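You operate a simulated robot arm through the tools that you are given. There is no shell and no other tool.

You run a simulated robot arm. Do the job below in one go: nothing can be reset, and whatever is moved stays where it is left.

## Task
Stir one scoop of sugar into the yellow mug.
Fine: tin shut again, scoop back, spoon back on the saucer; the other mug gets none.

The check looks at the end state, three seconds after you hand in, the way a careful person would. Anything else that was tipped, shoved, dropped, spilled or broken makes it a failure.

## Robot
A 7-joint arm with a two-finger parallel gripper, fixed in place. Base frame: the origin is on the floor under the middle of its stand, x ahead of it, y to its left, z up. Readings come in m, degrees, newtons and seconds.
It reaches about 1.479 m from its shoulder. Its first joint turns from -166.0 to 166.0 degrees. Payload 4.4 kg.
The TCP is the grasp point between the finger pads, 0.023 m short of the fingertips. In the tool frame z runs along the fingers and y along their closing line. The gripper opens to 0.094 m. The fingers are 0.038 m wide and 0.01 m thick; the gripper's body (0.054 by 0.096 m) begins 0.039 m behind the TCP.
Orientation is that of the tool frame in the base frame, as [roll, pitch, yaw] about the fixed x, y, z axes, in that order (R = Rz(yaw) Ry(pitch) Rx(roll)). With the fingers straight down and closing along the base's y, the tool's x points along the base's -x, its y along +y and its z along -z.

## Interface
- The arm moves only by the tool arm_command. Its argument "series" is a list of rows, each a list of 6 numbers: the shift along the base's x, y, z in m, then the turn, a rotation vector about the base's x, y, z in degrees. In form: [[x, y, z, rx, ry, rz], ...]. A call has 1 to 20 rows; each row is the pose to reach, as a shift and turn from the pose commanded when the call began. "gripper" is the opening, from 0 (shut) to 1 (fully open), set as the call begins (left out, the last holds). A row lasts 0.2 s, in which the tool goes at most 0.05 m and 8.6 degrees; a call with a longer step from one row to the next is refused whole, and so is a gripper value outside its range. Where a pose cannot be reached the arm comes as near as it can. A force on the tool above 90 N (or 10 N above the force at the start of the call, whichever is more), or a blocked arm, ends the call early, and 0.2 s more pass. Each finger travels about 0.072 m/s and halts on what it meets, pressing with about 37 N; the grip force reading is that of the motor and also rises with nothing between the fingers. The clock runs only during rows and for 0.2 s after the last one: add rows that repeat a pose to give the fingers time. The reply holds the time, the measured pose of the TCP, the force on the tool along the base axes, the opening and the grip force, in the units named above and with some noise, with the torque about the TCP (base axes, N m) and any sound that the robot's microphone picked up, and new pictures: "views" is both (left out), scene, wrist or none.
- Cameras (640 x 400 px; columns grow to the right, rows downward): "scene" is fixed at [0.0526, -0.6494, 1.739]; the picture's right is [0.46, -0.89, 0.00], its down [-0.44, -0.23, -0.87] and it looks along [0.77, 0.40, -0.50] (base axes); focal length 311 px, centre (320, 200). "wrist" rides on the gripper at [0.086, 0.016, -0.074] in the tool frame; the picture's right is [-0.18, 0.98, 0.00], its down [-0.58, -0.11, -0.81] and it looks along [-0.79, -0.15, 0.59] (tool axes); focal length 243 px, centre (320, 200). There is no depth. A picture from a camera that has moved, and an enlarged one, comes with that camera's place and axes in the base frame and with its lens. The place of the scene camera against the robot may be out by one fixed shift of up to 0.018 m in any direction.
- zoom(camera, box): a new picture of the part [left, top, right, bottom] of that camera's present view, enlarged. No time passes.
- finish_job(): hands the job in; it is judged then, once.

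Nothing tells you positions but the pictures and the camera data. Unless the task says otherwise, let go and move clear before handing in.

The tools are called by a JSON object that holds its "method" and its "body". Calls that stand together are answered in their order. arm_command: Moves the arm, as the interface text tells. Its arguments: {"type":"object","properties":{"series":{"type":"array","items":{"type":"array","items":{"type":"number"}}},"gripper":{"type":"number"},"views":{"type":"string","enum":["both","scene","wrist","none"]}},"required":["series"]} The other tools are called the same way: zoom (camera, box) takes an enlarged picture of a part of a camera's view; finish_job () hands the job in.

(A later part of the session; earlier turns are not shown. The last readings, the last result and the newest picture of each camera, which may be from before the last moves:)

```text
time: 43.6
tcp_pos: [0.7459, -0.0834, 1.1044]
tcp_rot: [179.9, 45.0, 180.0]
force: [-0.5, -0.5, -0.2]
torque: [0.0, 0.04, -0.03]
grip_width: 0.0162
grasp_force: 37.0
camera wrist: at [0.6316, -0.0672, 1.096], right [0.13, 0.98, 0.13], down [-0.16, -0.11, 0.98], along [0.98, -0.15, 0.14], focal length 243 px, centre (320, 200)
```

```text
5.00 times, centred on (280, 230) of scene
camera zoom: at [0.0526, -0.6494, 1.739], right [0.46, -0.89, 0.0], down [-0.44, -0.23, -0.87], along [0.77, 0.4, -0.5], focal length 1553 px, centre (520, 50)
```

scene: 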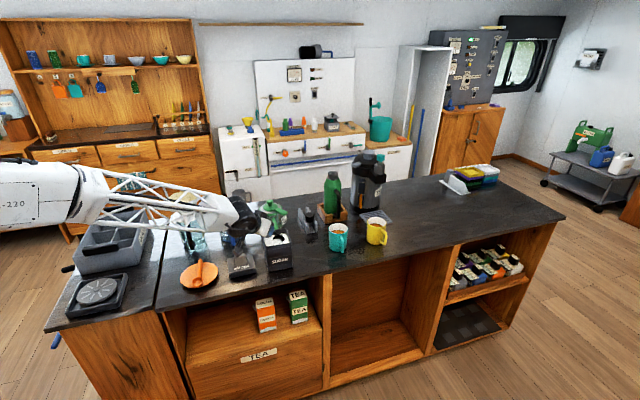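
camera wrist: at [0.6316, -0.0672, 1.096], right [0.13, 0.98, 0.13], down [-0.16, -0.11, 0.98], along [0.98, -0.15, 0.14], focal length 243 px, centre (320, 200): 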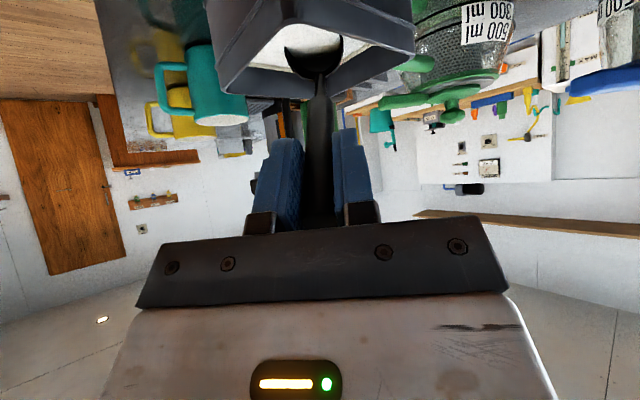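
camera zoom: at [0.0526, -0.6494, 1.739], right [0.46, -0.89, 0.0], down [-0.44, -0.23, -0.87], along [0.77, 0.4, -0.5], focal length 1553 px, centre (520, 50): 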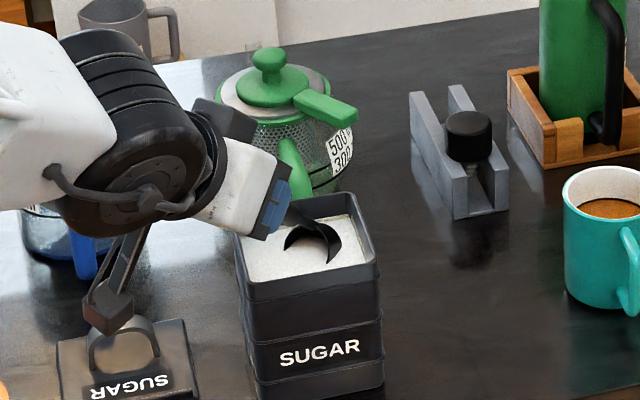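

The cup is half sunk in the sugar with no resistance. Now the scooping stroke: pull toward the base while rotating the cup upright under the surface.

{"method": "arm_command", "body": {"series": [[0.0063, 0, 0.0045, 0, 6.23, 0], [0.0132, 0, 0.0078, 0, 12.46, 0], [0.0205, 0, 0.0104, 0, 18.69, 0], [0.0282, 0, 0.012, 0, 24.92, 0], [0.0361, 0, 0.0122, 0, 31.15, 0], [0.044, 0, 0.0123, 0, 37.38, 0], [0.0519, 0, 0.0111, 0, 43.61, 0], [0.0596, 0, 0.0087, 0, 49.84, 0], [0.0671, 0, 0.0052, 0, 56.07, 0], [0.074, 0, 0.0006, 0, 62.3, 0], [0.074, 0, 0.0006, 0, 62.3, 0]], "views": "both"}}

{"method": "zoom", "body": {"camera": "wrist", "box": [220, 0, 460, 200]}}

{"method": "zoom", "body": {"camera": "scene", "box": [240, 190, 320, 270]}}

```text
time: 46.0
tcp_pos: [0.8212, -0.084, 1.1053]
tcp_rot: [180.0, -17.3, 180.0]
force: [1.2, -0.6, 0.0]
torque: [0.0, -0.03, 0.04]
grip_width: 0.0158
grasp_force: 37.0
camera wrist: at [0.7594, -0.0661, 1.2031], right [0.18, 0.98, -0.06], down [0.8, -0.11, 0.6], along [0.58, -0.15, -0.8], focal length 243 px, centre (320, 200)
```

scene: 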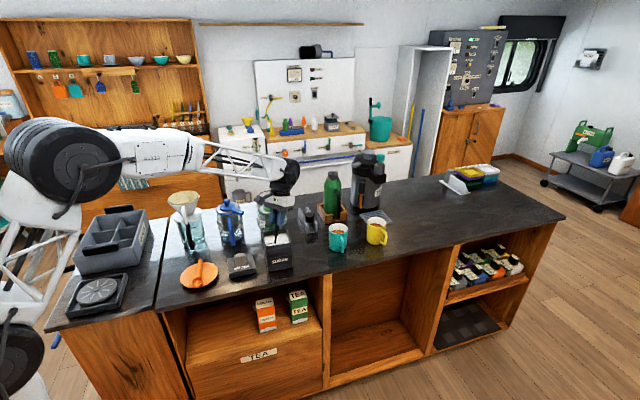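
wrist: 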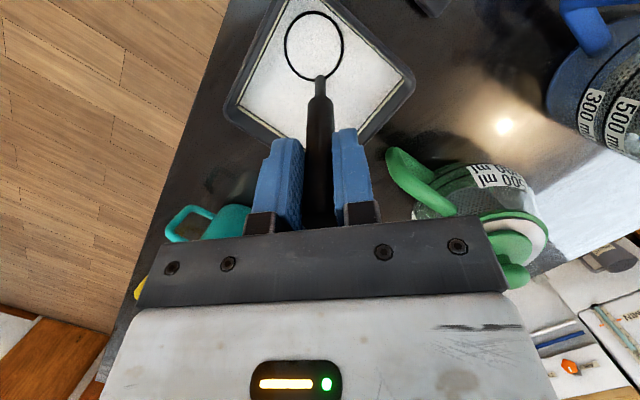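

```text
2.00 times, centred on (340, 100) of wrist
camera zoom: at [0.7594, -0.0661, 1.2031], right [0.18, 0.98, -0.06], down [0.8, -0.11, 0.6], along [0.58, -0.15, -0.8], focal length 485 px, centre (280, 400)
```

zoom: 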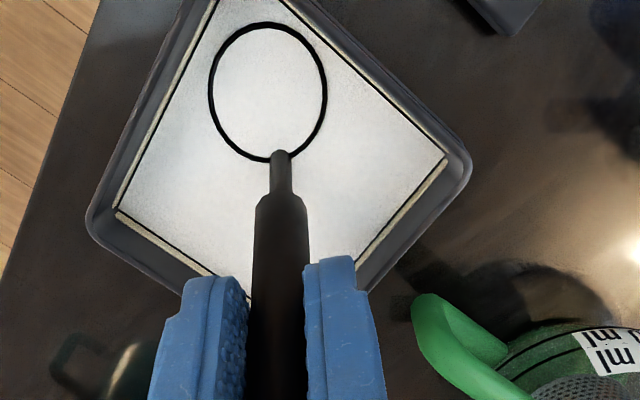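

```text
5.00 times, centred on (280, 230) of scene
camera zoom: at [0.0526, -0.6494, 1.739], right [0.46, -0.89, 0.0], down [-0.44, -0.23, -0.87], along [0.77, 0.4, -0.5], focal length 1553 px, centre (520, 50)
```

zoom: 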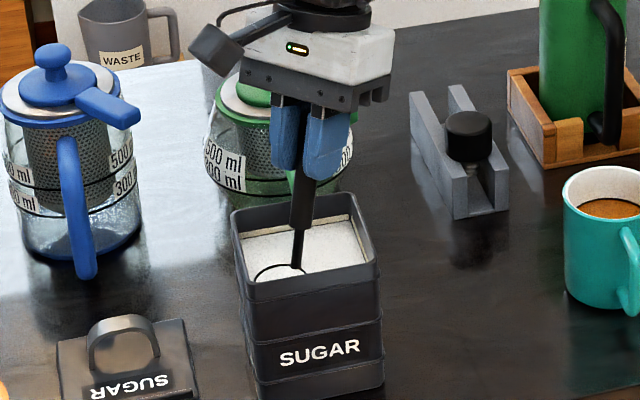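

The cup is upright with white sugar level to its rim. I'll lift it slowly straight up and check that it stayed full.

{"method": "arm_command", "body": {"series": [[0, 0, 0.006, 0, 0, 0], [0, 0, 0.014, 0, 0, 0], [0, 0, 0.024, 0, 0, 0], [0, 0, 0.036, 0, 0, 0], [0, 0, 0.048, 0, 0, 0], [0, 0, 0.06, 0, 0, 0], [0, 0, 0.072, 0, 0, 0], [0, 0, 0.084, 0, 0, 0], [0, 0, 0.094, 0, 0, 0], [0, 0, 0.1, 0, 0, 0], [0, 0, 0.1, 0, 0, 0]], "views": "both"}}

{"method": "zoom", "body": {"camera": "wrist", "box": [220, 0, 460, 200]}}

{"method": "zoom", "body": {"camera": "scene", "box": [240, 170, 320, 270]}}

```text
time: 48.4
tcp_pos: [0.8201, -0.0848, 1.2045]
tcp_rot: [-180.0, -17.3, -180.0]
force: [-0.4, -0.7, -0.1]
torque: [0.0, -0.03, 0.01]
grip_width: 0.0159
grasp_force: 37.1
camera wrist: at [0.7592, -0.067, 1.3022], right [0.18, 0.98, -0.05], down [0.79, -0.11, 0.6], along [0.58, -0.15, -0.8], focal length 243 px, centre (320, 200)
```

scene: 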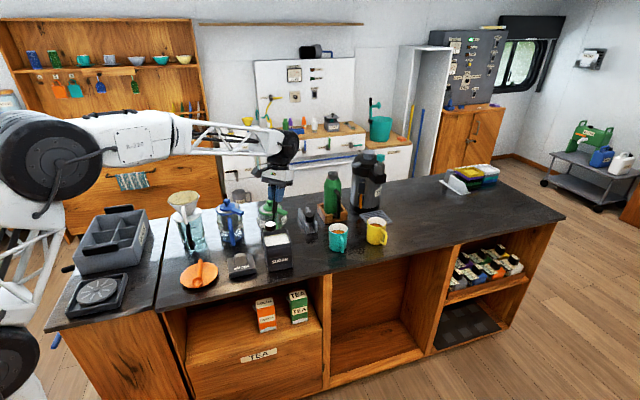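
wrist: 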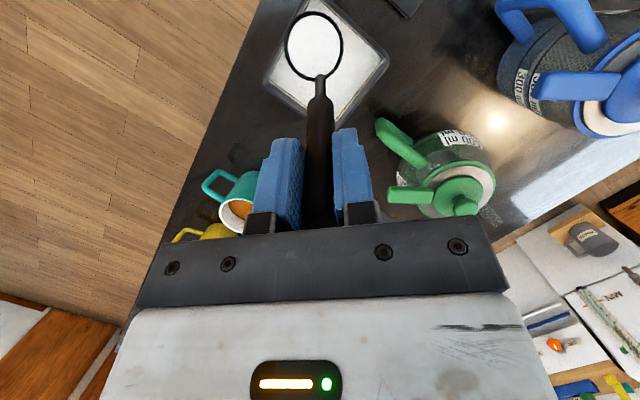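

```text
2.00 times, centred on (340, 100) of wrist
camera zoom: at [0.7592, -0.067, 1.3022], right [0.18, 0.98, -0.05], down [0.79, -0.11, 0.6], along [0.58, -0.15, -0.8], focal length 485 px, centre (280, 400)
```

zoom: 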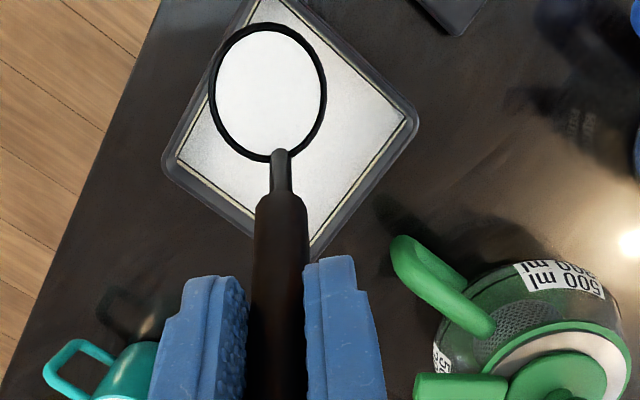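

```text
4.00 times, centred on (280, 220) of scene
camera zoom: at [0.0526, -0.6494, 1.739], right [0.46, -0.89, 0.0], down [-0.44, -0.23, -0.87], along [0.77, 0.4, -0.5], focal length 1243 px, centre (480, 120)
```

zoom: 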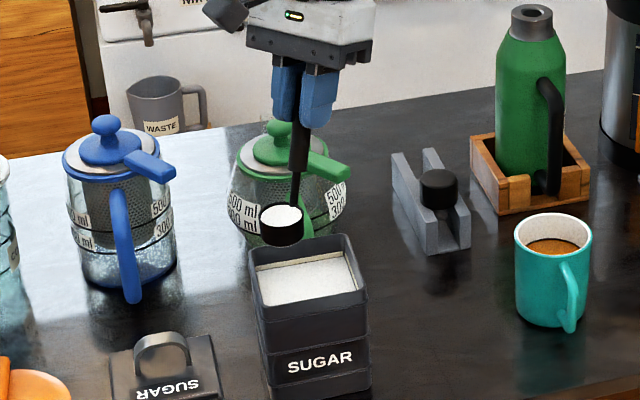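

The scoop is level-full of sugar. I'll carry it slowly around the front side, keeping well away from the teal mug, turning the hand about 20° on the way.

{"method": "arm_command", "body": {"series": [[0.001, -0.008, 0, 0, 0, 1], [0.003, -0.024, 0, 0, 0, 2.5], [0.006, -0.046, 0, 0, 0, 4], [0.009, -0.07, 0, 0, 0, 5.5], [0.012, -0.094, 0, 0, 0, 7], [0.015, -0.118, 0, 0, 0, 8.5], [0.018, -0.142, 0, 0, 0, 10], [0.021, -0.166, 0, 0, 0, 11.5], [0.024, -0.19, 0, 0, 0, 13], [0.027, -0.214, 0, 0, 0, 14.5], [0.03, -0.238, 0, 0, 0, 16], [0.033, -0.262, 0, 0, 0, 17.5], [0.036, -0.286, 0, 0, 0, 19], [0.038, -0.304, 0, 0, 0, 20], [0.039, -0.317, 0, 0, 0, 20], [0.039, -0.317, 0, 0, 0, 20]], "views": "both"}}

{"method": "zoom", "body": {"camera": "wrist", "box": [200, 0, 440, 200]}}

```text
time: 51.8
tcp_pos: [0.8585, -0.4016, 1.2053]
tcp_rot: [-179.9, -17.2, -159.9]
force: [0.4, 0.7, -1.4]
torque: [0.0, -0.03, 0.02]
grip_width: 0.0161
grasp_force: 37.2
camera wrist: at [0.7957, -0.4059, 1.3018], right [-0.17, 0.98, -0.05], down [0.78, 0.17, 0.6], along [0.6, 0.06, -0.8], focal length 243 px, centre (320, 200)
```

scene: 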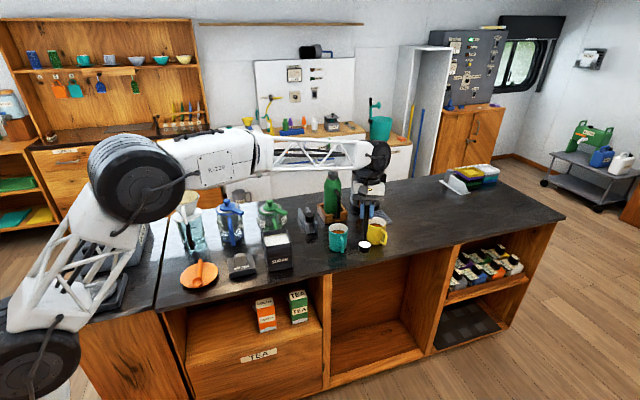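
wrist: 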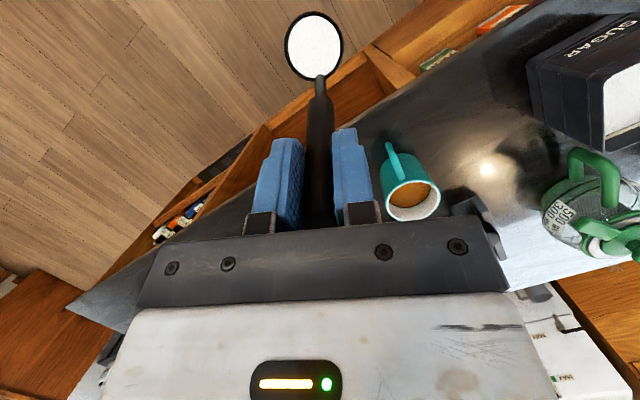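

```text
2.00 times, centred on (320, 100) of wrist
camera zoom: at [0.7957, -0.4059, 1.3018], right [-0.17, 0.98, -0.05], down [0.78, 0.17, 0.6], along [0.6, 0.06, -0.8], focal length 485 px, centre (320, 400)
```

zoom: 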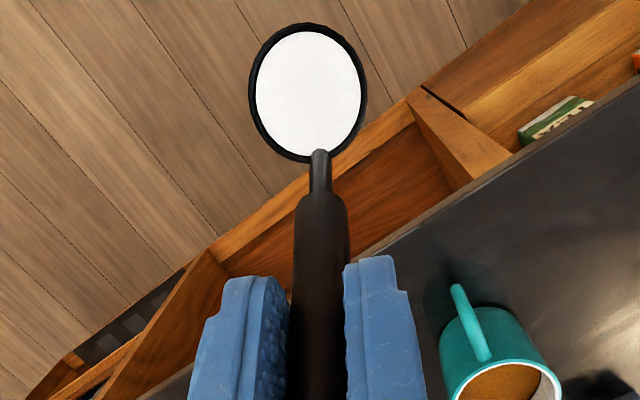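

The sugar is intact. I'll move on toward the yellow mug along the front and take a look at it from nearby.

{"method": "arm_command", "body": {"series": [[0.007, 0.0005, 0, 0, 0, 0], [0.022, 0.002, 0, 0, 0, 0], [0.044, 0.004, 0, 0, 0, 0], [0.066, 0.006, 0, 0, 0, 0], [0.088, 0.008, 0, 0, 0, 0], [0.11, 0.01, 0, 0, 0, 0], [0.132, 0.012, 0, 0, 0, 0], [0.154, 0.014, 0, 0, 0, 0], [0.174, 0.016, 0, 0, 0, 0], [0.1843, 0.017, 0, 0, 0, 0], [0.1843, 0.017, 0, 0, 0, 0]], "views": "both"}}

{"method": "zoom", "body": {"camera": "wrist", "box": [200, 0, 440, 200]}}

{"method": "zoom", "body": {"camera": "scene", "box": [310, 160, 430, 280]}}

```text
time: 54.2
tcp_pos: [1.0441, -0.3834, 1.2051]
tcp_rot: [-180.0, -17.3, -160.0]
force: [-0.8, 0.0, -0.9]
torque: [-0.01, -0.03, 0.02]
grip_width: 0.0161
grasp_force: 36.9
camera wrist: at [0.982, -0.3877, 1.3019], right [-0.17, 0.98, -0.05], down [0.78, 0.17, 0.6], along [0.6, 0.06, -0.8], focal length 243 px, centre (320, 200)
```

scene: 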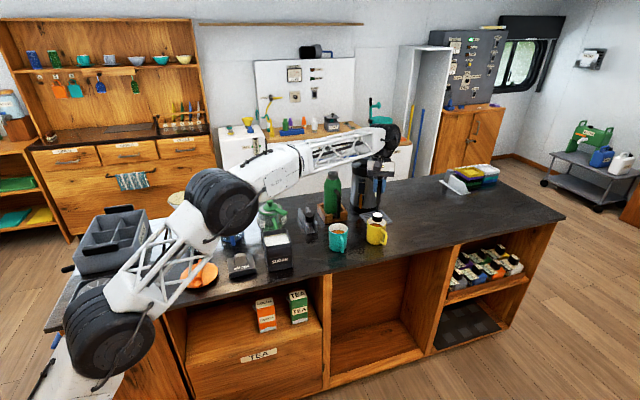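
wrist: 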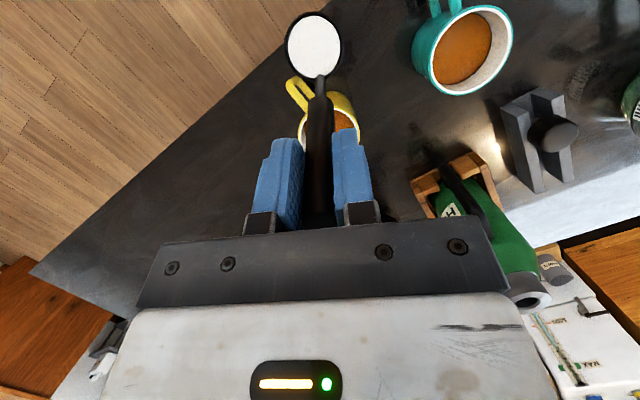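

```text
2.00 times, centred on (320, 100) of wrist
camera zoom: at [0.982, -0.3877, 1.3019], right [-0.17, 0.98, -0.05], down [0.78, 0.17, 0.6], along [0.6, 0.06, -0.8], focal length 485 px, centre (320, 400)
```

zoom: 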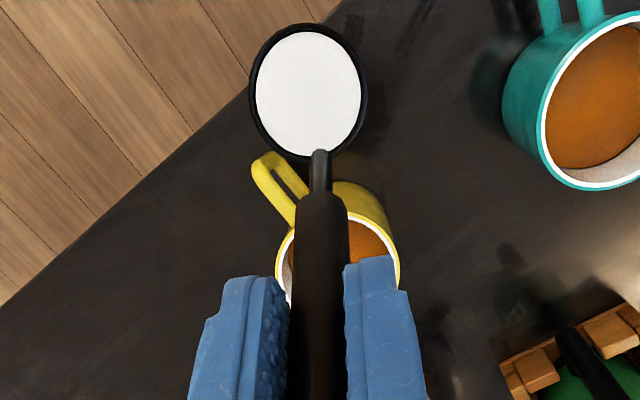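

```text
3.33 times, centred on (370, 220) of scene
camera zoom: at [0.0526, -0.6494, 1.739], right [0.46, -0.89, 0.0], down [-0.44, -0.23, -0.87], along [0.77, 0.4, -0.5], focal length 1036 px, centre (153, 133)
```

zoom: 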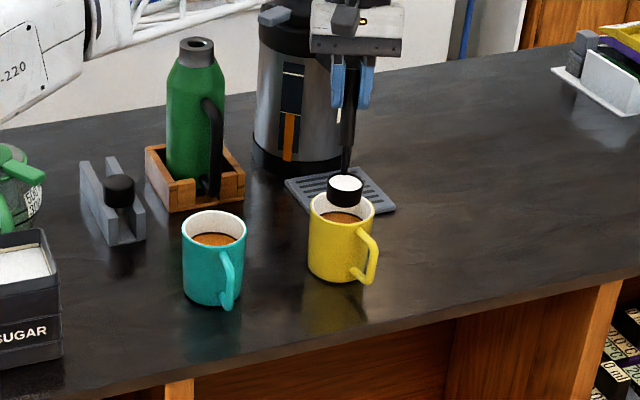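

The yellow mug's rim centre is about (1.090, -0.374, 1.022). I'll move the cup over it at this height and check the clearance to the airpot behind.

{"method": "arm_command", "body": {"series": [[0.008, 0.0023, 0, 0, 0, 0], [0.025, 0.0072, 0, 0, 0, 0], [0.045, 0.0129, 0, 0, 0, 0], [0.065, 0.0186, 0, 0, 0, 0], [0.085, 0.0243, 0, 0, 0, 0], [0.0954, 0.0273, 0, 0, 0, 0], [0.0954, 0.0273, 0, 0, 0, 0]], "views": "both"}}

{"method": "zoom", "body": {"camera": "wrist", "box": [200, 0, 440, 200]}}

{"method": "zoom", "body": {"camera": "scene", "box": [330, 140, 430, 260]}}

```text
time: 55.8
tcp_pos: [1.1394, -0.3566, 1.2065]
tcp_rot: [-180.0, -17.3, -160.1]
force: [-1.0, 0.3, -0.4]
torque: [0.03, 0.0, 0.0]
grip_width: 0.0158
grasp_force: 36.7
camera wrist: at [1.0765, -0.3609, 1.3029], right [-0.17, 0.98, -0.05], down [0.78, 0.17, 0.6], along [0.6, 0.06, -0.8], focal length 243 px, centre (320, 200)
```

scene: 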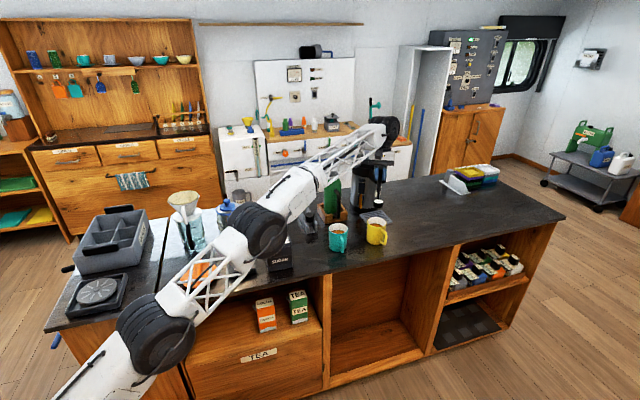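
wrist: 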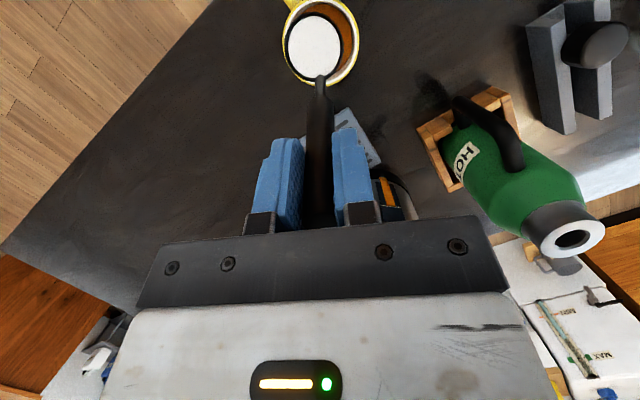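

```text
2.00 times, centred on (320, 100) of wrist
camera zoom: at [1.0765, -0.3609, 1.3029], right [-0.17, 0.98, -0.05], down [0.78, 0.17, 0.6], along [0.6, 0.06, -0.8], focal length 485 px, centre (320, 400)
```

zoom: 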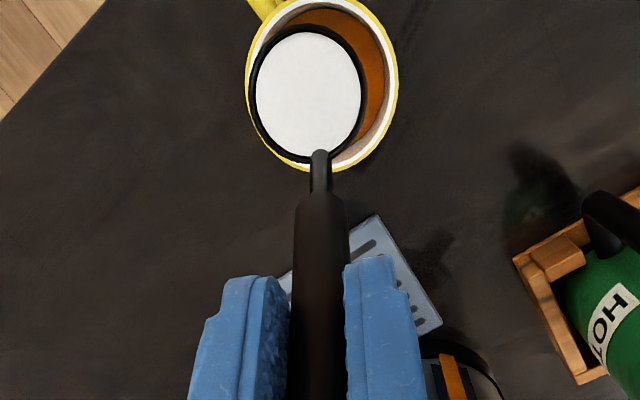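

```text
3.33 times, centred on (380, 200) of scene
camera zoom: at [0.0526, -0.6494, 1.739], right [0.46, -0.89, 0.0], down [-0.44, -0.23, -0.87], along [0.77, 0.4, -0.5], focal length 1036 px, centre (120, 200)
```

zoom: 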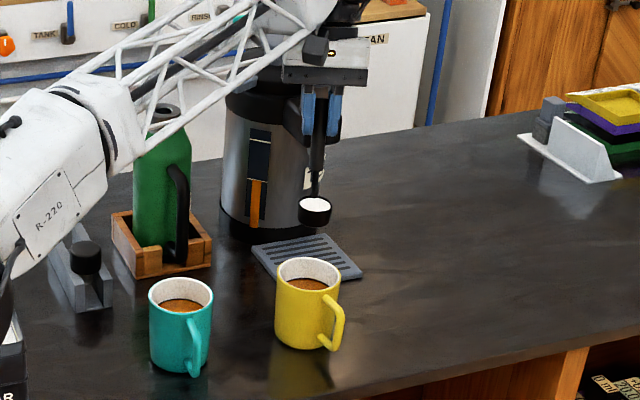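

The cup is centred above the yellow mug. Before lowering I'll check how near the airpot's spout is to the hand.

{"method": "zoom", "body": {"camera": "scene", "box": [340, 130, 400, 200]}}

{"method": "zoom", "body": {"camera": "wrist", "box": [300, 90, 460, 230]}}

```text
5.71 times, centred on (370, 165) of scene
camera zoom: at [0.0526, -0.6494, 1.739], right [0.46, -0.89, 0.0], down [-0.44, -0.23, -0.87], along [0.77, 0.4, -0.5], focal length 1775 px, centre (34, 400)
```

zoom: 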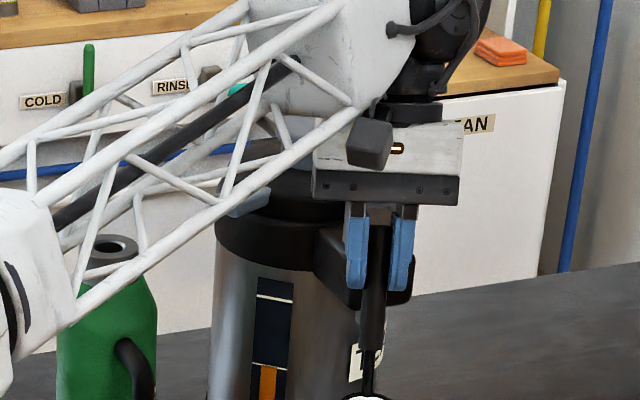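

```text
2.86 times, centred on (380, 160) of wrist
camera zoom: at [1.0765, -0.3609, 1.3029], right [-0.17, 0.98, -0.05], down [0.78, 0.17, 0.6], along [0.6, 0.06, -0.8], focal length 693 px, centre (149, 314)
```

zoom: 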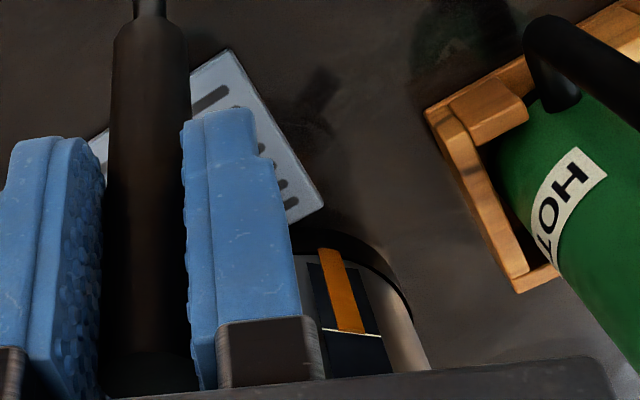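

The spout block is about 8 cm behind the fingers and lower than the gripper body, so there is room. I'll lower the cup to about 2 cm above the mug's rim, nudging it slightly to the far side so the stream lands in the middle.

{"method": "arm_command", "body": {"series": [[0.002, 0.0007, -0.006, 0, 0, 0], [0.004, 0.0014, -0.016, 0, 0, 0], [0.006, 0.002, -0.027, 0, 0, 0], [0.008, 0.0027, -0.038, 0, 0, 0], [0.01, 0.0033, -0.047, 0, 0, 0], [0.011, 0.0036, -0.052, 0, 0, 0], [0.011, 0.0036, -0.052, 0, 0, 0]], "views": "both"}}

{"method": "zoom", "body": {"camera": "wrist", "box": [200, 0, 440, 200]}}

{"method": "zoom", "body": {"camera": "scene", "box": [330, 140, 430, 260]}}

```text
time: 57.4
tcp_pos: [1.1497, -0.3541, 1.1527]
tcp_rot: [179.9, -17.3, -160.0]
force: [0.0, 0.2, -0.9]
torque: [0.02, -0.01, -0.02]
grip_width: 0.0162
grasp_force: 37.4
camera wrist: at [1.0867, -0.3573, 1.2499], right [-0.17, 0.98, -0.05], down [0.78, 0.17, 0.6], along [0.6, 0.06, -0.8], focal length 243 px, centre (320, 200)
```

scene: 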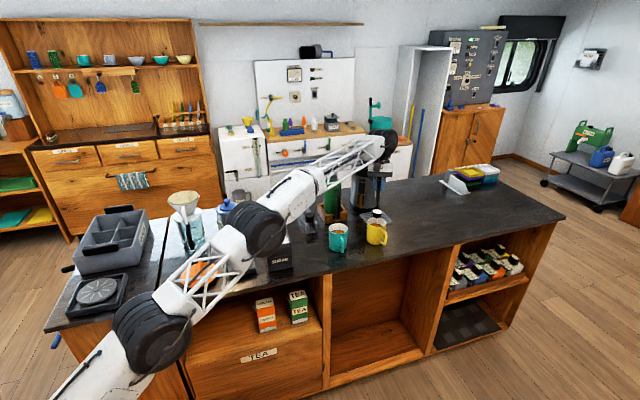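
wrist: 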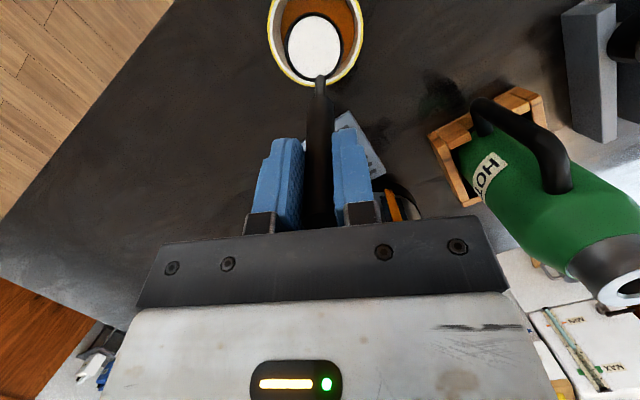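

```text
2.00 times, centred on (320, 100) of wrist
camera zoom: at [1.0867, -0.3573, 1.2499], right [-0.17, 0.98, -0.05], down [0.78, 0.17, 0.6], along [0.6, 0.06, -0.8], focal length 485 px, centre (320, 400)
```

zoom: 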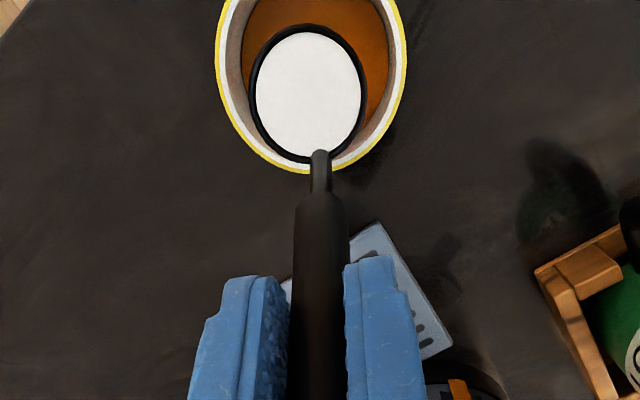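

```text
3.33 times, centred on (380, 200) of scene
camera zoom: at [0.0526, -0.6494, 1.739], right [0.46, -0.89, 0.0], down [-0.44, -0.23, -0.87], along [0.77, 0.4, -0.5], focal length 1036 px, centre (120, 200)
```

zoom: 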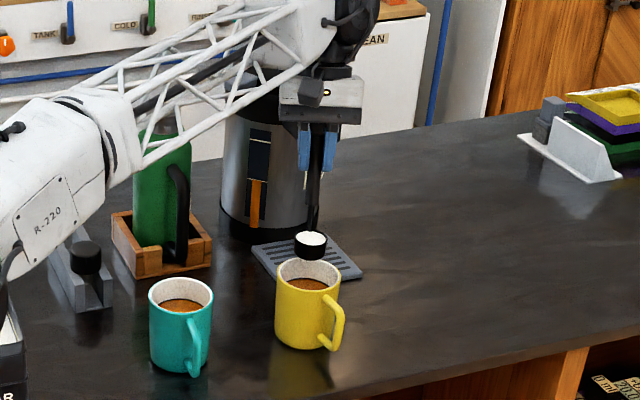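

The cup sits centred about 2 cm above the coffee mug's rim. I'll start tilting about the cup's mouth, first 28°, and verify the arm follows exactly.

{"method": "arm_command", "body": {"series": [[-0.0086, -0.0031, 0.0043, 1.92, -5.276, 0], [-0.0175, -0.0064, 0.0076, 3.84, -10.552, 0], [-0.0267, -0.0097, 0.01, 5.76, -15.828, 0], [-0.036, -0.0131, 0.0114, 7.68, -21.104, 0], [-0.0455, -0.0166, 0.0118, 9.6, -26.38, 0]], "views": "both"}}

{"method": "zoom", "body": {"camera": "wrist", "box": [200, 0, 440, 200]}}

{"method": "zoom", "body": {"camera": "scene", "box": [330, 160, 430, 260]}}

```text
time: 58.6
tcp_pos: [1.1045, -0.3704, 1.1645]
tcp_rot: [180.0, 10.9, -160.0]
force: [1.0, 0.0, -1.2]
torque: [-0.01, 0.05, -0.01]
grip_width: 0.0161
grasp_force: 37.0
camera wrist: at [1.0057, -0.387, 1.221], right [-0.17, 0.99, 0.03], down [0.43, 0.04, 0.9], along [0.89, 0.16, -0.43], focal length 243 px, centre (320, 200)
```

scene: 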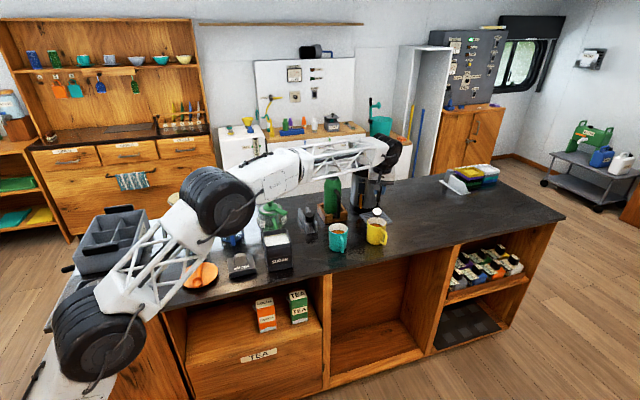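
wrist: 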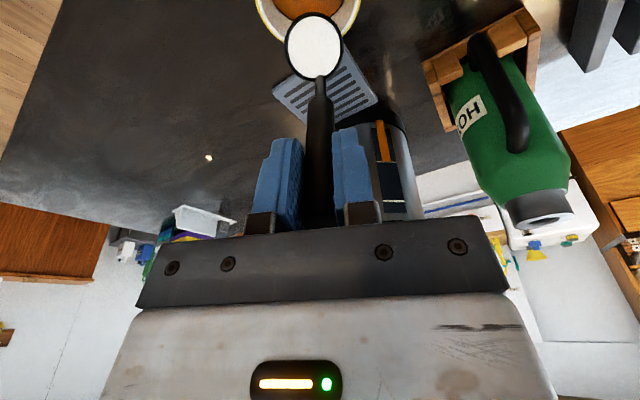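

```text
2.00 times, centred on (320, 100) of wrist
camera zoom: at [1.0057, -0.387, 1.221], right [-0.17, 0.99, 0.03], down [0.43, 0.04, 0.9], along [0.89, 0.16, -0.43], focal length 485 px, centre (320, 400)
```

zoom: 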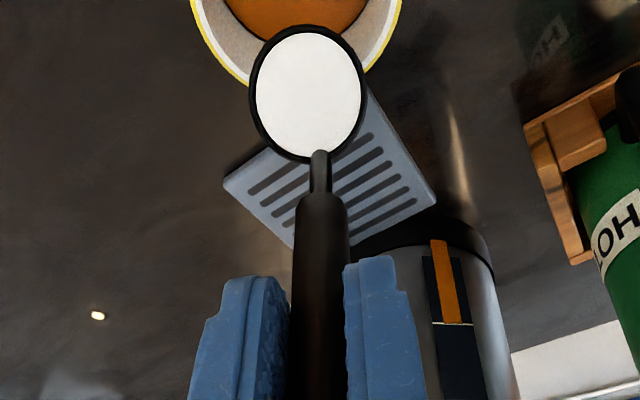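

```text
4.00 times, centred on (380, 210) of scene
camera zoom: at [0.0526, -0.6494, 1.739], right [0.46, -0.89, 0.0], down [-0.44, -0.23, -0.87], along [0.77, 0.4, -0.5], focal length 1243 px, centre (80, 160)
```

zoom: 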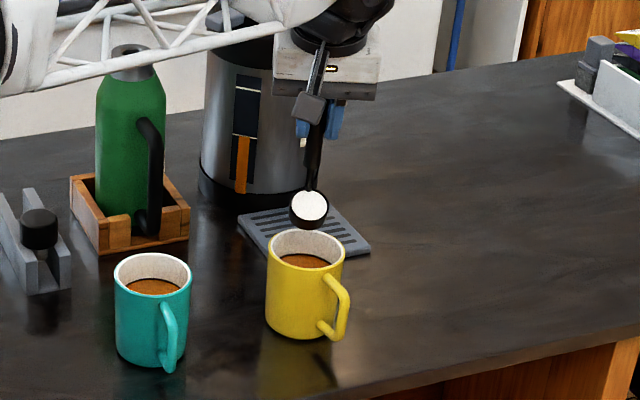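

Sugar is still in place at 28° of tilt and the arm tracks well. I'll zoom on the mug from the scene side to double check the cup is over its opening before tipping further.

{"method": "zoom", "body": {"camera": "scene", "box": [360, 195, 400, 250]}}

{"method": "zoom", "body": {"camera": "wrist", "box": [240, 0, 400, 100]}}

```text
7.27 times, centred on (380, 222) of scene
camera zoom: at [0.0526, -0.6494, 1.739], right [0.46, -0.89, 0.0], down [-0.44, -0.23, -0.87], along [0.77, 0.4, -0.5], focal length 2259 px, centre (-116, 36)
```

zoom: 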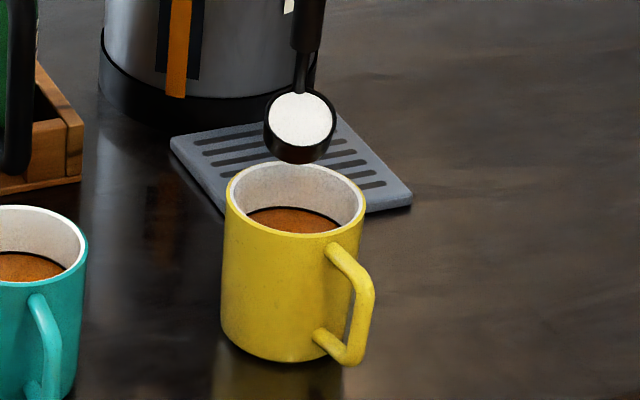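

```text
4.00 times, centred on (320, 50) of wrist
camera zoom: at [1.0057, -0.387, 1.221], right [-0.17, 0.99, 0.03], down [0.43, 0.04, 0.9], along [0.89, 0.16, -0.43], focal length 970 px, centre (320, 800)
```

zoom: 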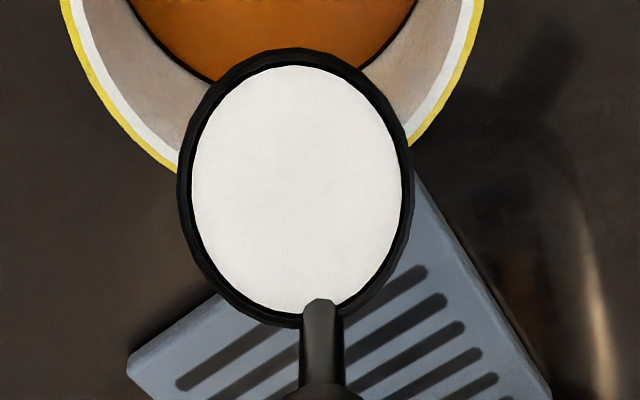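

Both cameras put the cup over the mug opening, a little to its far side; I'll bring it 5 mm nearer while completing the pour to about 112° of tilt, rotating about the cup mouth.

{"method": "arm_command", "body": {"series": [[-0.0118, -0.0043, -0.0006, 1.92, -5.276, 0], [-0.0235, -0.0085, -0.0021, 3.84, -10.552, 0], [-0.0326, -0.0118, -0.0046, 5.76, -15.828, 0], [-0.0415, -0.015, -0.0081, 7.68, -21.104, 0], [-0.05, -0.0182, -0.0124, 9.6, -26.38, 0], [-0.0581, -0.0211, -0.0177, 11.52, -31.656, 0], [-0.0657, -0.0238, -0.0237, 13.44, -36.932, 0], [-0.0726, -0.0264, -0.0305, 15.36, -42.208, 0], [-0.0789, -0.0287, -0.038, 17.28, -47.484, 0], [-0.0845, -0.0307, -0.0461, 19.2, -52.76, 0], [-0.0893, -0.0325, -0.0548, 21.12, -58.036, 0], [-0.0933, -0.0339, -0.0639, 23.04, -63.312, 0], [-0.0965, -0.0351, -0.0734, 24.96, -68.588, 0], [-0.0987, -0.0359, -0.0831, 26.88, -73.864, 0], [-0.1001, -0.0364, -0.0931, 28.8, -79.14, 0], [-0.1001, -0.0364, -0.0931, 28.8, -79.14, 0], [-0.1001, -0.0364, -0.0931, 28.8, -79.14, 0]], "views": "both"}}

{"method": "zoom", "body": {"camera": "wrist", "box": [200, 0, 440, 200]}}

{"method": "zoom", "body": {"camera": "scene", "box": [330, 180, 410, 260]}}

```text
time: 62.2
tcp_pos: [1.0047, -0.4058, 1.0724]
tcp_rot: [0.0, 85.0, 20.0]
force: [0.4, 0.0, 0.0]
torque: [-0.03, 0.04, -0.02]
grip_width: 0.0156
grasp_force: 36.6
camera wrist: at [0.9365, -0.4115, 0.979], right [-0.35, 0.92, 0.18], down [-0.77, -0.39, 0.51], along [0.54, 0.04, 0.84], focal length 243 px, centre (320, 200)
```

scene: 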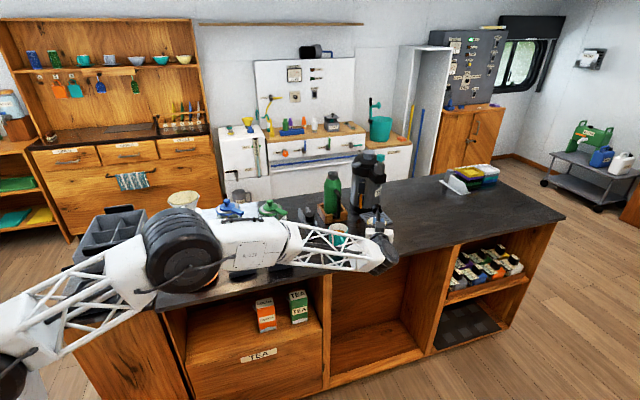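
wrist: 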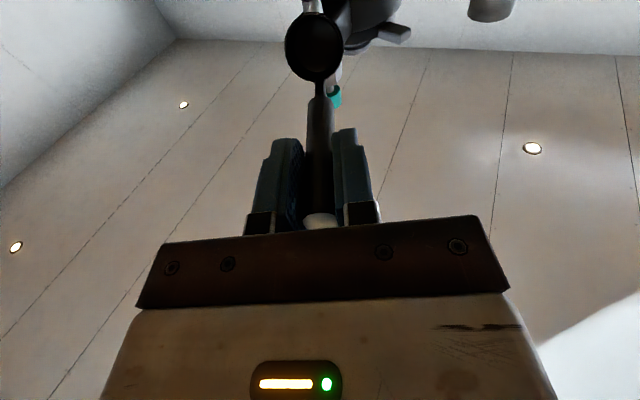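

```text
2.00 times, centred on (320, 100) of wrist
camera zoom: at [0.9365, -0.4115, 0.979], right [-0.35, 0.92, 0.18], down [-0.77, -0.39, 0.51], along [0.54, 0.04, 0.84], focal length 485 px, centre (320, 400)
```

zoom: 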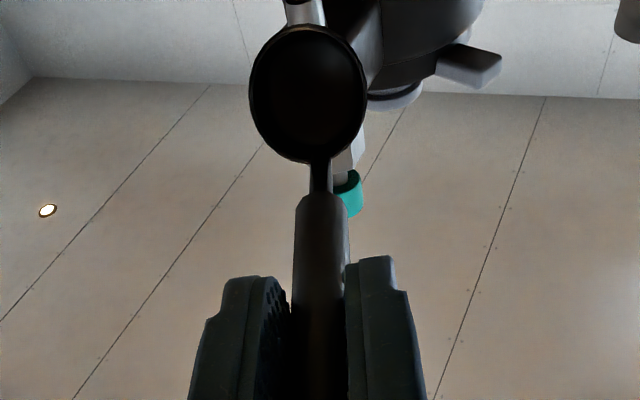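

```text
5.00 times, centred on (370, 220) of scene
camera zoom: at [0.0526, -0.6494, 1.739], right [0.46, -0.89, 0.0], down [-0.44, -0.23, -0.87], along [0.77, 0.4, -0.5], focal length 1553 px, centre (70, 100)
```

zoom: 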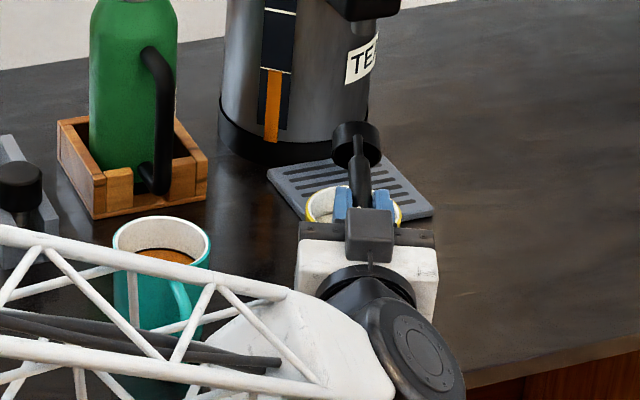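

The cup is empty and no spill was heard. I'll rotate the scoop back upright along the same path.

{"method": "arm_command", "body": {"series": [[0.0014, 0.0005, 0.01, -1.92, 5.276, 0], [0.0036, 0.0013, 0.0197, -3.84, 10.552, 0], [0.0068, 0.0025, 0.0292, -5.76, 15.828, 0], [0.0108, 0.0039, 0.0383, -7.68, 21.104, 0], [0.0156, 0.0057, 0.047, -9.6, 26.38, 0], [0.0212, 0.0077, 0.0551, -11.52, 31.656, 0], [0.0275, 0.01, 0.0626, -13.44, 36.932, 0], [0.0344, 0.0126, 0.0694, -15.36, 42.208, 0], [0.042, 0.0153, 0.0754, -17.28, 47.484, 0], [0.0501, 0.0182, 0.0807, -19.2, 52.76, 0], [0.0586, 0.0214, 0.085, -21.12, 58.036, 0], [0.0675, 0.0246, 0.0885, -23.04, 63.312, 0], [0.0766, 0.0279, 0.091, -24.96, 68.588, 0], [0.0883, 0.0321, 0.0925, -26.88, 73.864, 0], [0.1001, 0.0364, 0.0931, -28.8, 79.14, 0], [0.1096, 0.0399, 0.0927, -30.72, 84.416, 0], [0.1189, 0.0433, 0.0913, -32.64, 89.692, 0], [0.1281, 0.0466, 0.0889, -34.56, 94.968, 0], [0.137, 0.0499, 0.0856, -36.48, 100.244, 0], [0.1456, 0.053, 0.0813, -38.4, 105.52, 0]], "views": "both"}}

{"method": "zoom", "body": {"camera": "wrist", "box": [200, 0, 440, 200]}}

{"method": "zoom", "body": {"camera": "scene", "box": [320, 180, 420, 270]}}

```text
time: 66.4
tcp_pos: [1.1499, -0.3529, 1.154]
tcp_rot: [-179.9, -17.3, -160.0]
force: [0.7, 0.3, 0.6]
torque: [0.02, -0.08, 0.0]
grip_width: 0.0161
grasp_force: 37.4
camera wrist: at [1.0872, -0.3569, 1.2517], right [-0.17, 0.98, -0.06], down [0.78, 0.17, 0.6], along [0.6, 0.06, -0.8], focal length 243 px, centre (320, 200)
```

scene: 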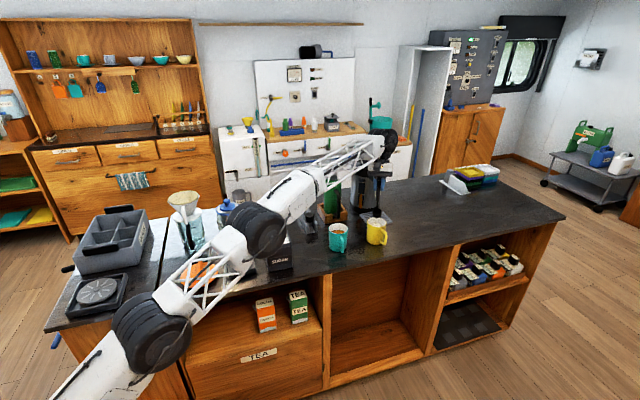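
wrist: 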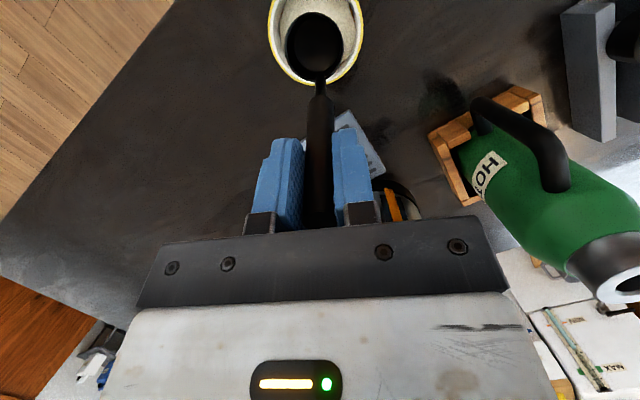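

```text
2.00 times, centred on (320, 100) of wrist
camera zoom: at [1.0872, -0.3569, 1.2517], right [-0.17, 0.98, -0.06], down [0.78, 0.17, 0.6], along [0.6, 0.06, -0.8], focal length 485 px, centre (320, 400)
```

zoom: 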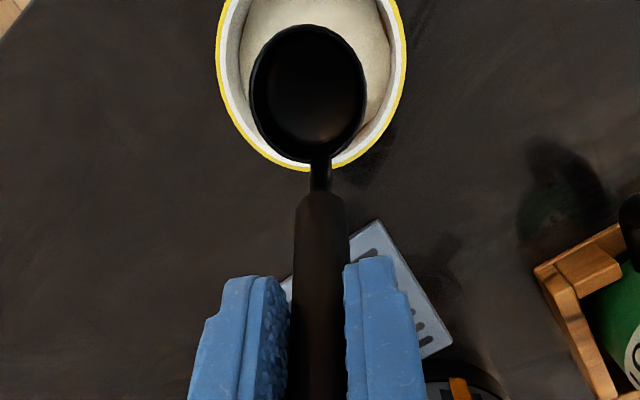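

```text
4.44 times, centred on (370, 225) of scene
camera zoom: at [0.0526, -0.6494, 1.739], right [0.46, -0.89, 0.0], down [-0.44, -0.23, -0.87], along [0.77, 0.4, -0.5], focal length 1381 px, centre (98, 89)
```

zoom: 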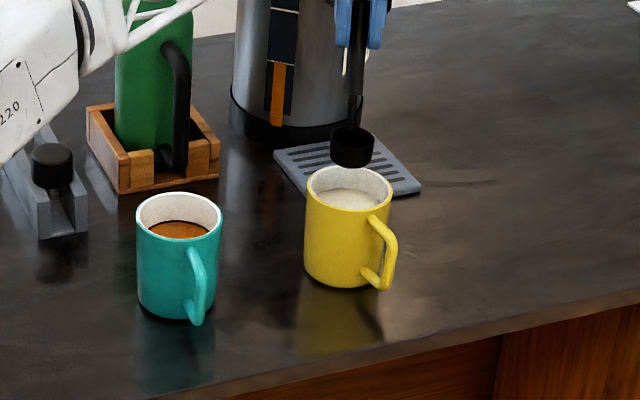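

The sugar is now in the yellow mug (pale layer on the coffee), nothing spilled. I'll lift the empty scoop and retreat along the same route.

{"method": "arm_command", "body": {"series": [[0, 0, 0.03, 0, 0, 0], [-0.005, -0.0018, 0.0614, 0, 0, 0], [-0.045, -0.013, 0.0614, 0, 0, 0], [-0.085, -0.0247, 0.0614, 0, 0, 0], [-0.1064, -0.0309, 0.0614, 0, 0, 0], [-0.15, -0.035, 0.0614, 0, 0, 0], [-0.195, -0.039, 0.0614, 0, 0, 0], [-0.24, -0.0432, 0.0614, 0, 0, 0], [-0.285, -0.0474, 0.0614, 0, 0, 0], [-0.2907, -0.0479, 0.0614, 0, 0, 0], [-0.2907, -0.0479, 0.0614, 0, 0, 0]], "views": "none"}}

{"method": "arm_command", "body": {"series": [[0, 0, 0, 0, 0, -8.5], [0, 0, 0, 0, 0, -17], [0, 0, 0, 0, 0, -25.5], [0, 0, 0, 0, 0, -34], [0, 0, 0, 0, 0, -42.5], [0, 0, 0, 0, 0, -51], [0, 0, 0, 0, 0, -59.5], [0, 0, 0, 0, 0, -68], [-0.0007, 0.0174, 0, 0, 0, -76.5], [-0.0015, 0.0348, 0, 0, 0, -85], [-0.0022, 0.0522, 0, 0, 0, -93.5], [-0.003, 0.0696, 0, 0, 0, -102], [-0.0037, 0.087, 0, 0, 0, -110.5], [-0.0045, 0.1044, 0, 0, 0, -119], [-0.0052, 0.1218, 0, 0, 0, -127.5], [-0.006, 0.1392, 0, 0, 0, -136], [-0.0067, 0.1567, 0, 0, 0, -144.5], [-0.0075, 0.1741, 0, 0, 0, -153], [-0.0075, 0.1741, 0, 0, 0, -153]], "views": "both"}}

{"method": "zoom", "body": {"camera": "wrist", "box": [200, 0, 440, 200]}}

{"method": "zoom", "body": {"camera": "scene", "box": [200, 160, 410, 290]}}

```text
time: 68.8
tcp_pos: [0.8581, -0.4015, 1.2152]
tcp_rot: [180.0, -17.2, -160.0]
force: [-0.4, 0.2, -0.3]
torque: [0.01, 0.0, 0.06]
grip_width: 0.0162
grasp_force: 36.5
out of reach, approached as far as the arm can: row 2
```

```text
time: 72.8
tcp_pos: [0.8513, -0.2267, 1.215]
tcp_rot: [179.9, -17.3, 46.9]
force: [-0.2, 0.0, -0.8]
torque: [-0.01, 0.0, -0.01]
grip_width: 0.0159
grasp_force: 37.1
camera wrist: at [0.9046, -0.1928, 1.3119], right [0.6, -0.8, -0.05], down [-0.62, -0.51, 0.6], along [-0.51, -0.32, -0.8], focal length 243 px, centre (320, 200)
```

scene: 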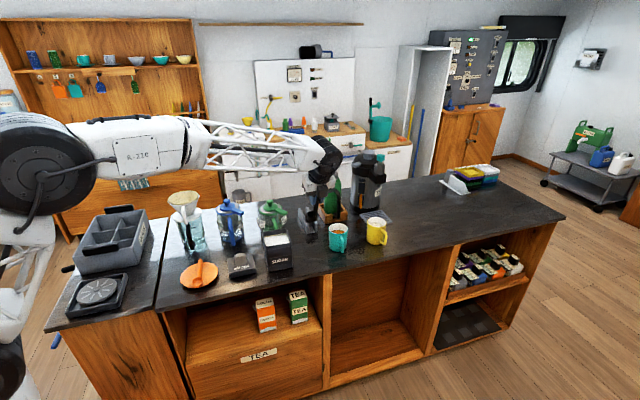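
wrist: 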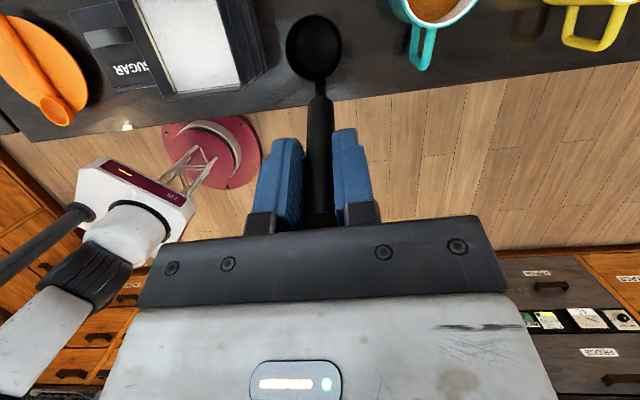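

```text
2.00 times, centred on (320, 100) of wrist
camera zoom: at [0.9046, -0.1928, 1.3119], right [0.6, -0.8, -0.05], down [-0.62, -0.51, 0.6], along [-0.51, -0.32, -0.8], focal length 485 px, centre (320, 400)
```

zoom: 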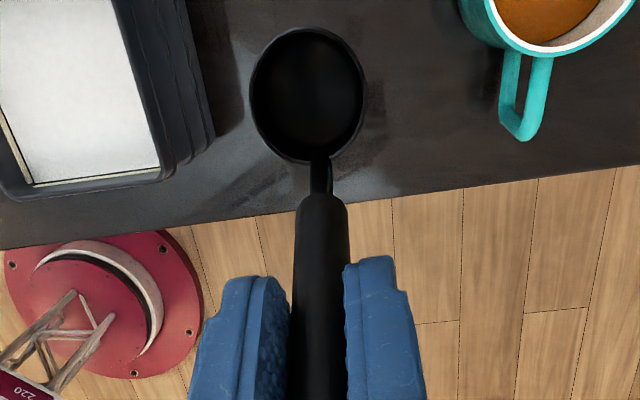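

```text
3.05 times, centred on (305, 225) of scene
camera zoom: at [0.0526, -0.6494, 1.739], right [0.46, -0.89, 0.0], down [-0.44, -0.23, -0.87], along [0.77, 0.4, -0.5], focal length 947 px, centre (366, 124)
```

zoom: 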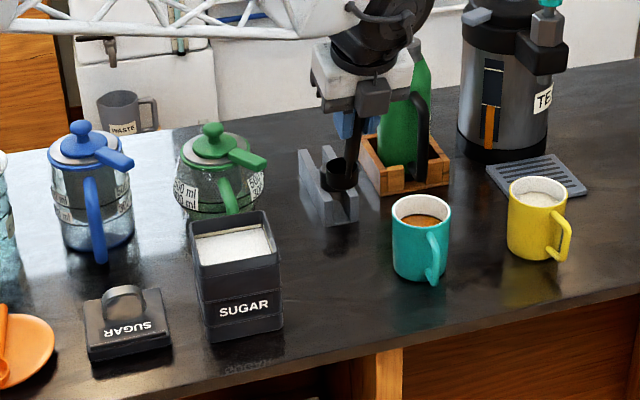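

The hand is back at the exact pose above the scoop's original place, and no sugar is on the counter. Lowering the scoop to its standing spot.

{"method": "arm_command", "body": {"series": [[0, 0, -0.03, 0, 0, 0], [0, 0, -0.06, 0, 0, 0], [0, 0, -0.09, 0, 0, 0], [0, 0, -0.12, 0, 0, 0], [0, 0, -0.145, 0, 0, 0], [0, 0, -0.165, 0, 0, 0], [0, 0, -0.174, 0, 0, 0], [0, 0, -0.174, 0, 0, 0]], "views": "none"}}

{"method": "arm_command", "body": {"series": [[0, 0, -0.002, 0, 0, 0], [0, 0, -0.004, 0, 0, 0], [0, 0, -0.005, 0, 0, 0], [0, 0, -0.005, 0, 0, 0]], "views": "both"}}

{"method": "zoom", "body": {"camera": "wrist", "box": [220, 0, 460, 200]}}

{"method": "zoom", "body": {"camera": "scene", "box": [280, 200, 350, 270]}}

```text
time: 74.6
tcp_pos: [0.8529, -0.227, 1.043]
tcp_rot: [-179.9, -17.3, 46.9]
force: [-0.1, -0.5, -0.1]
torque: [-0.02, 0.01, 0.01]
grip_width: 0.016
grasp_force: 37.4
```

```text
time: 75.6
tcp_pos: [0.8513, -0.2261, 1.0366]
tcp_rot: [-180.0, -17.3, 47.0]
force: [-0.8, -1.0, 5.6]
torque: [0.24, -0.06, 0.03]
grip_width: 0.0159
grasp_force: 36.8
camera wrist: at [0.9044, -0.1922, 1.1333], right [0.6, -0.8, -0.05], down [-0.62, -0.51, 0.6], along [-0.5, -0.32, -0.8], focal length 243 px, centre (320, 200)
```

scene: 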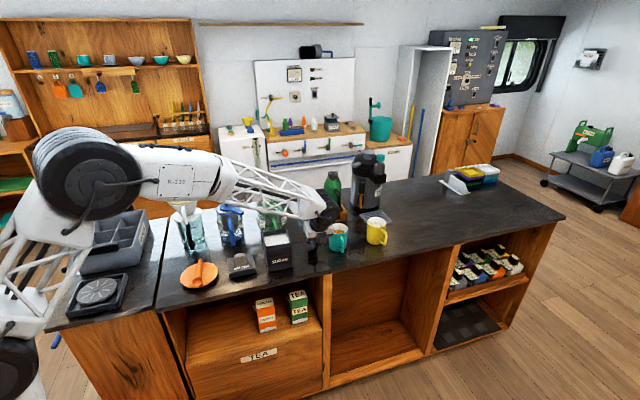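
wrist: 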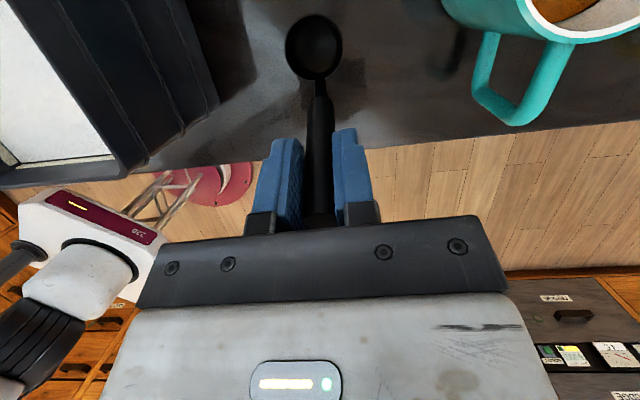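

```text
2.00 times, centred on (340, 100) of wrist
camera zoom: at [0.9044, -0.1922, 1.1333], right [0.6, -0.8, -0.05], down [-0.62, -0.51, 0.6], along [-0.5, -0.32, -0.8], focal length 485 px, centre (280, 400)
```

zoom: 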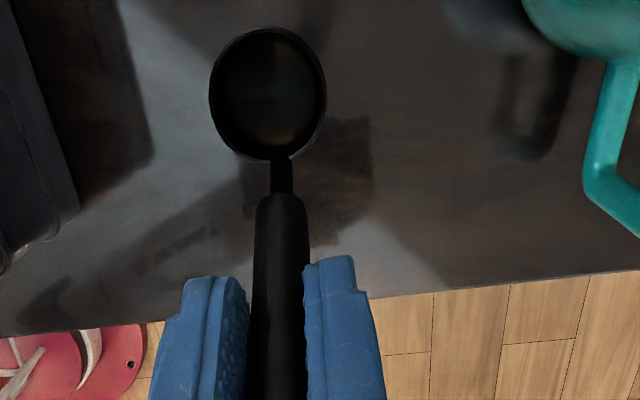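

```text
5.71 times, centred on (315, 235) of scene
camera zoom: at [0.0526, -0.6494, 1.739], right [0.46, -0.89, 0.0], down [-0.44, -0.23, -0.87], along [0.77, 0.4, -0.5], focal length 1775 px, centre (349, 0)
```

zoom: 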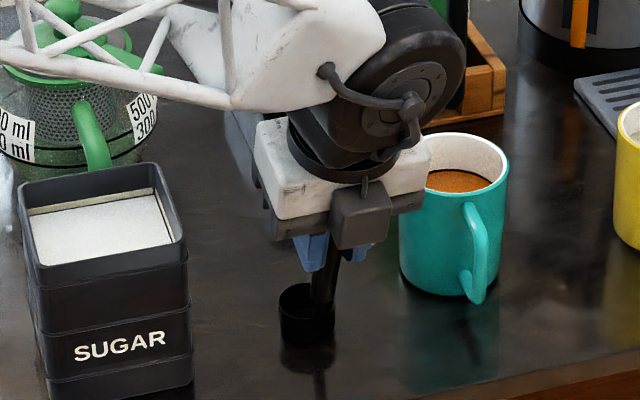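

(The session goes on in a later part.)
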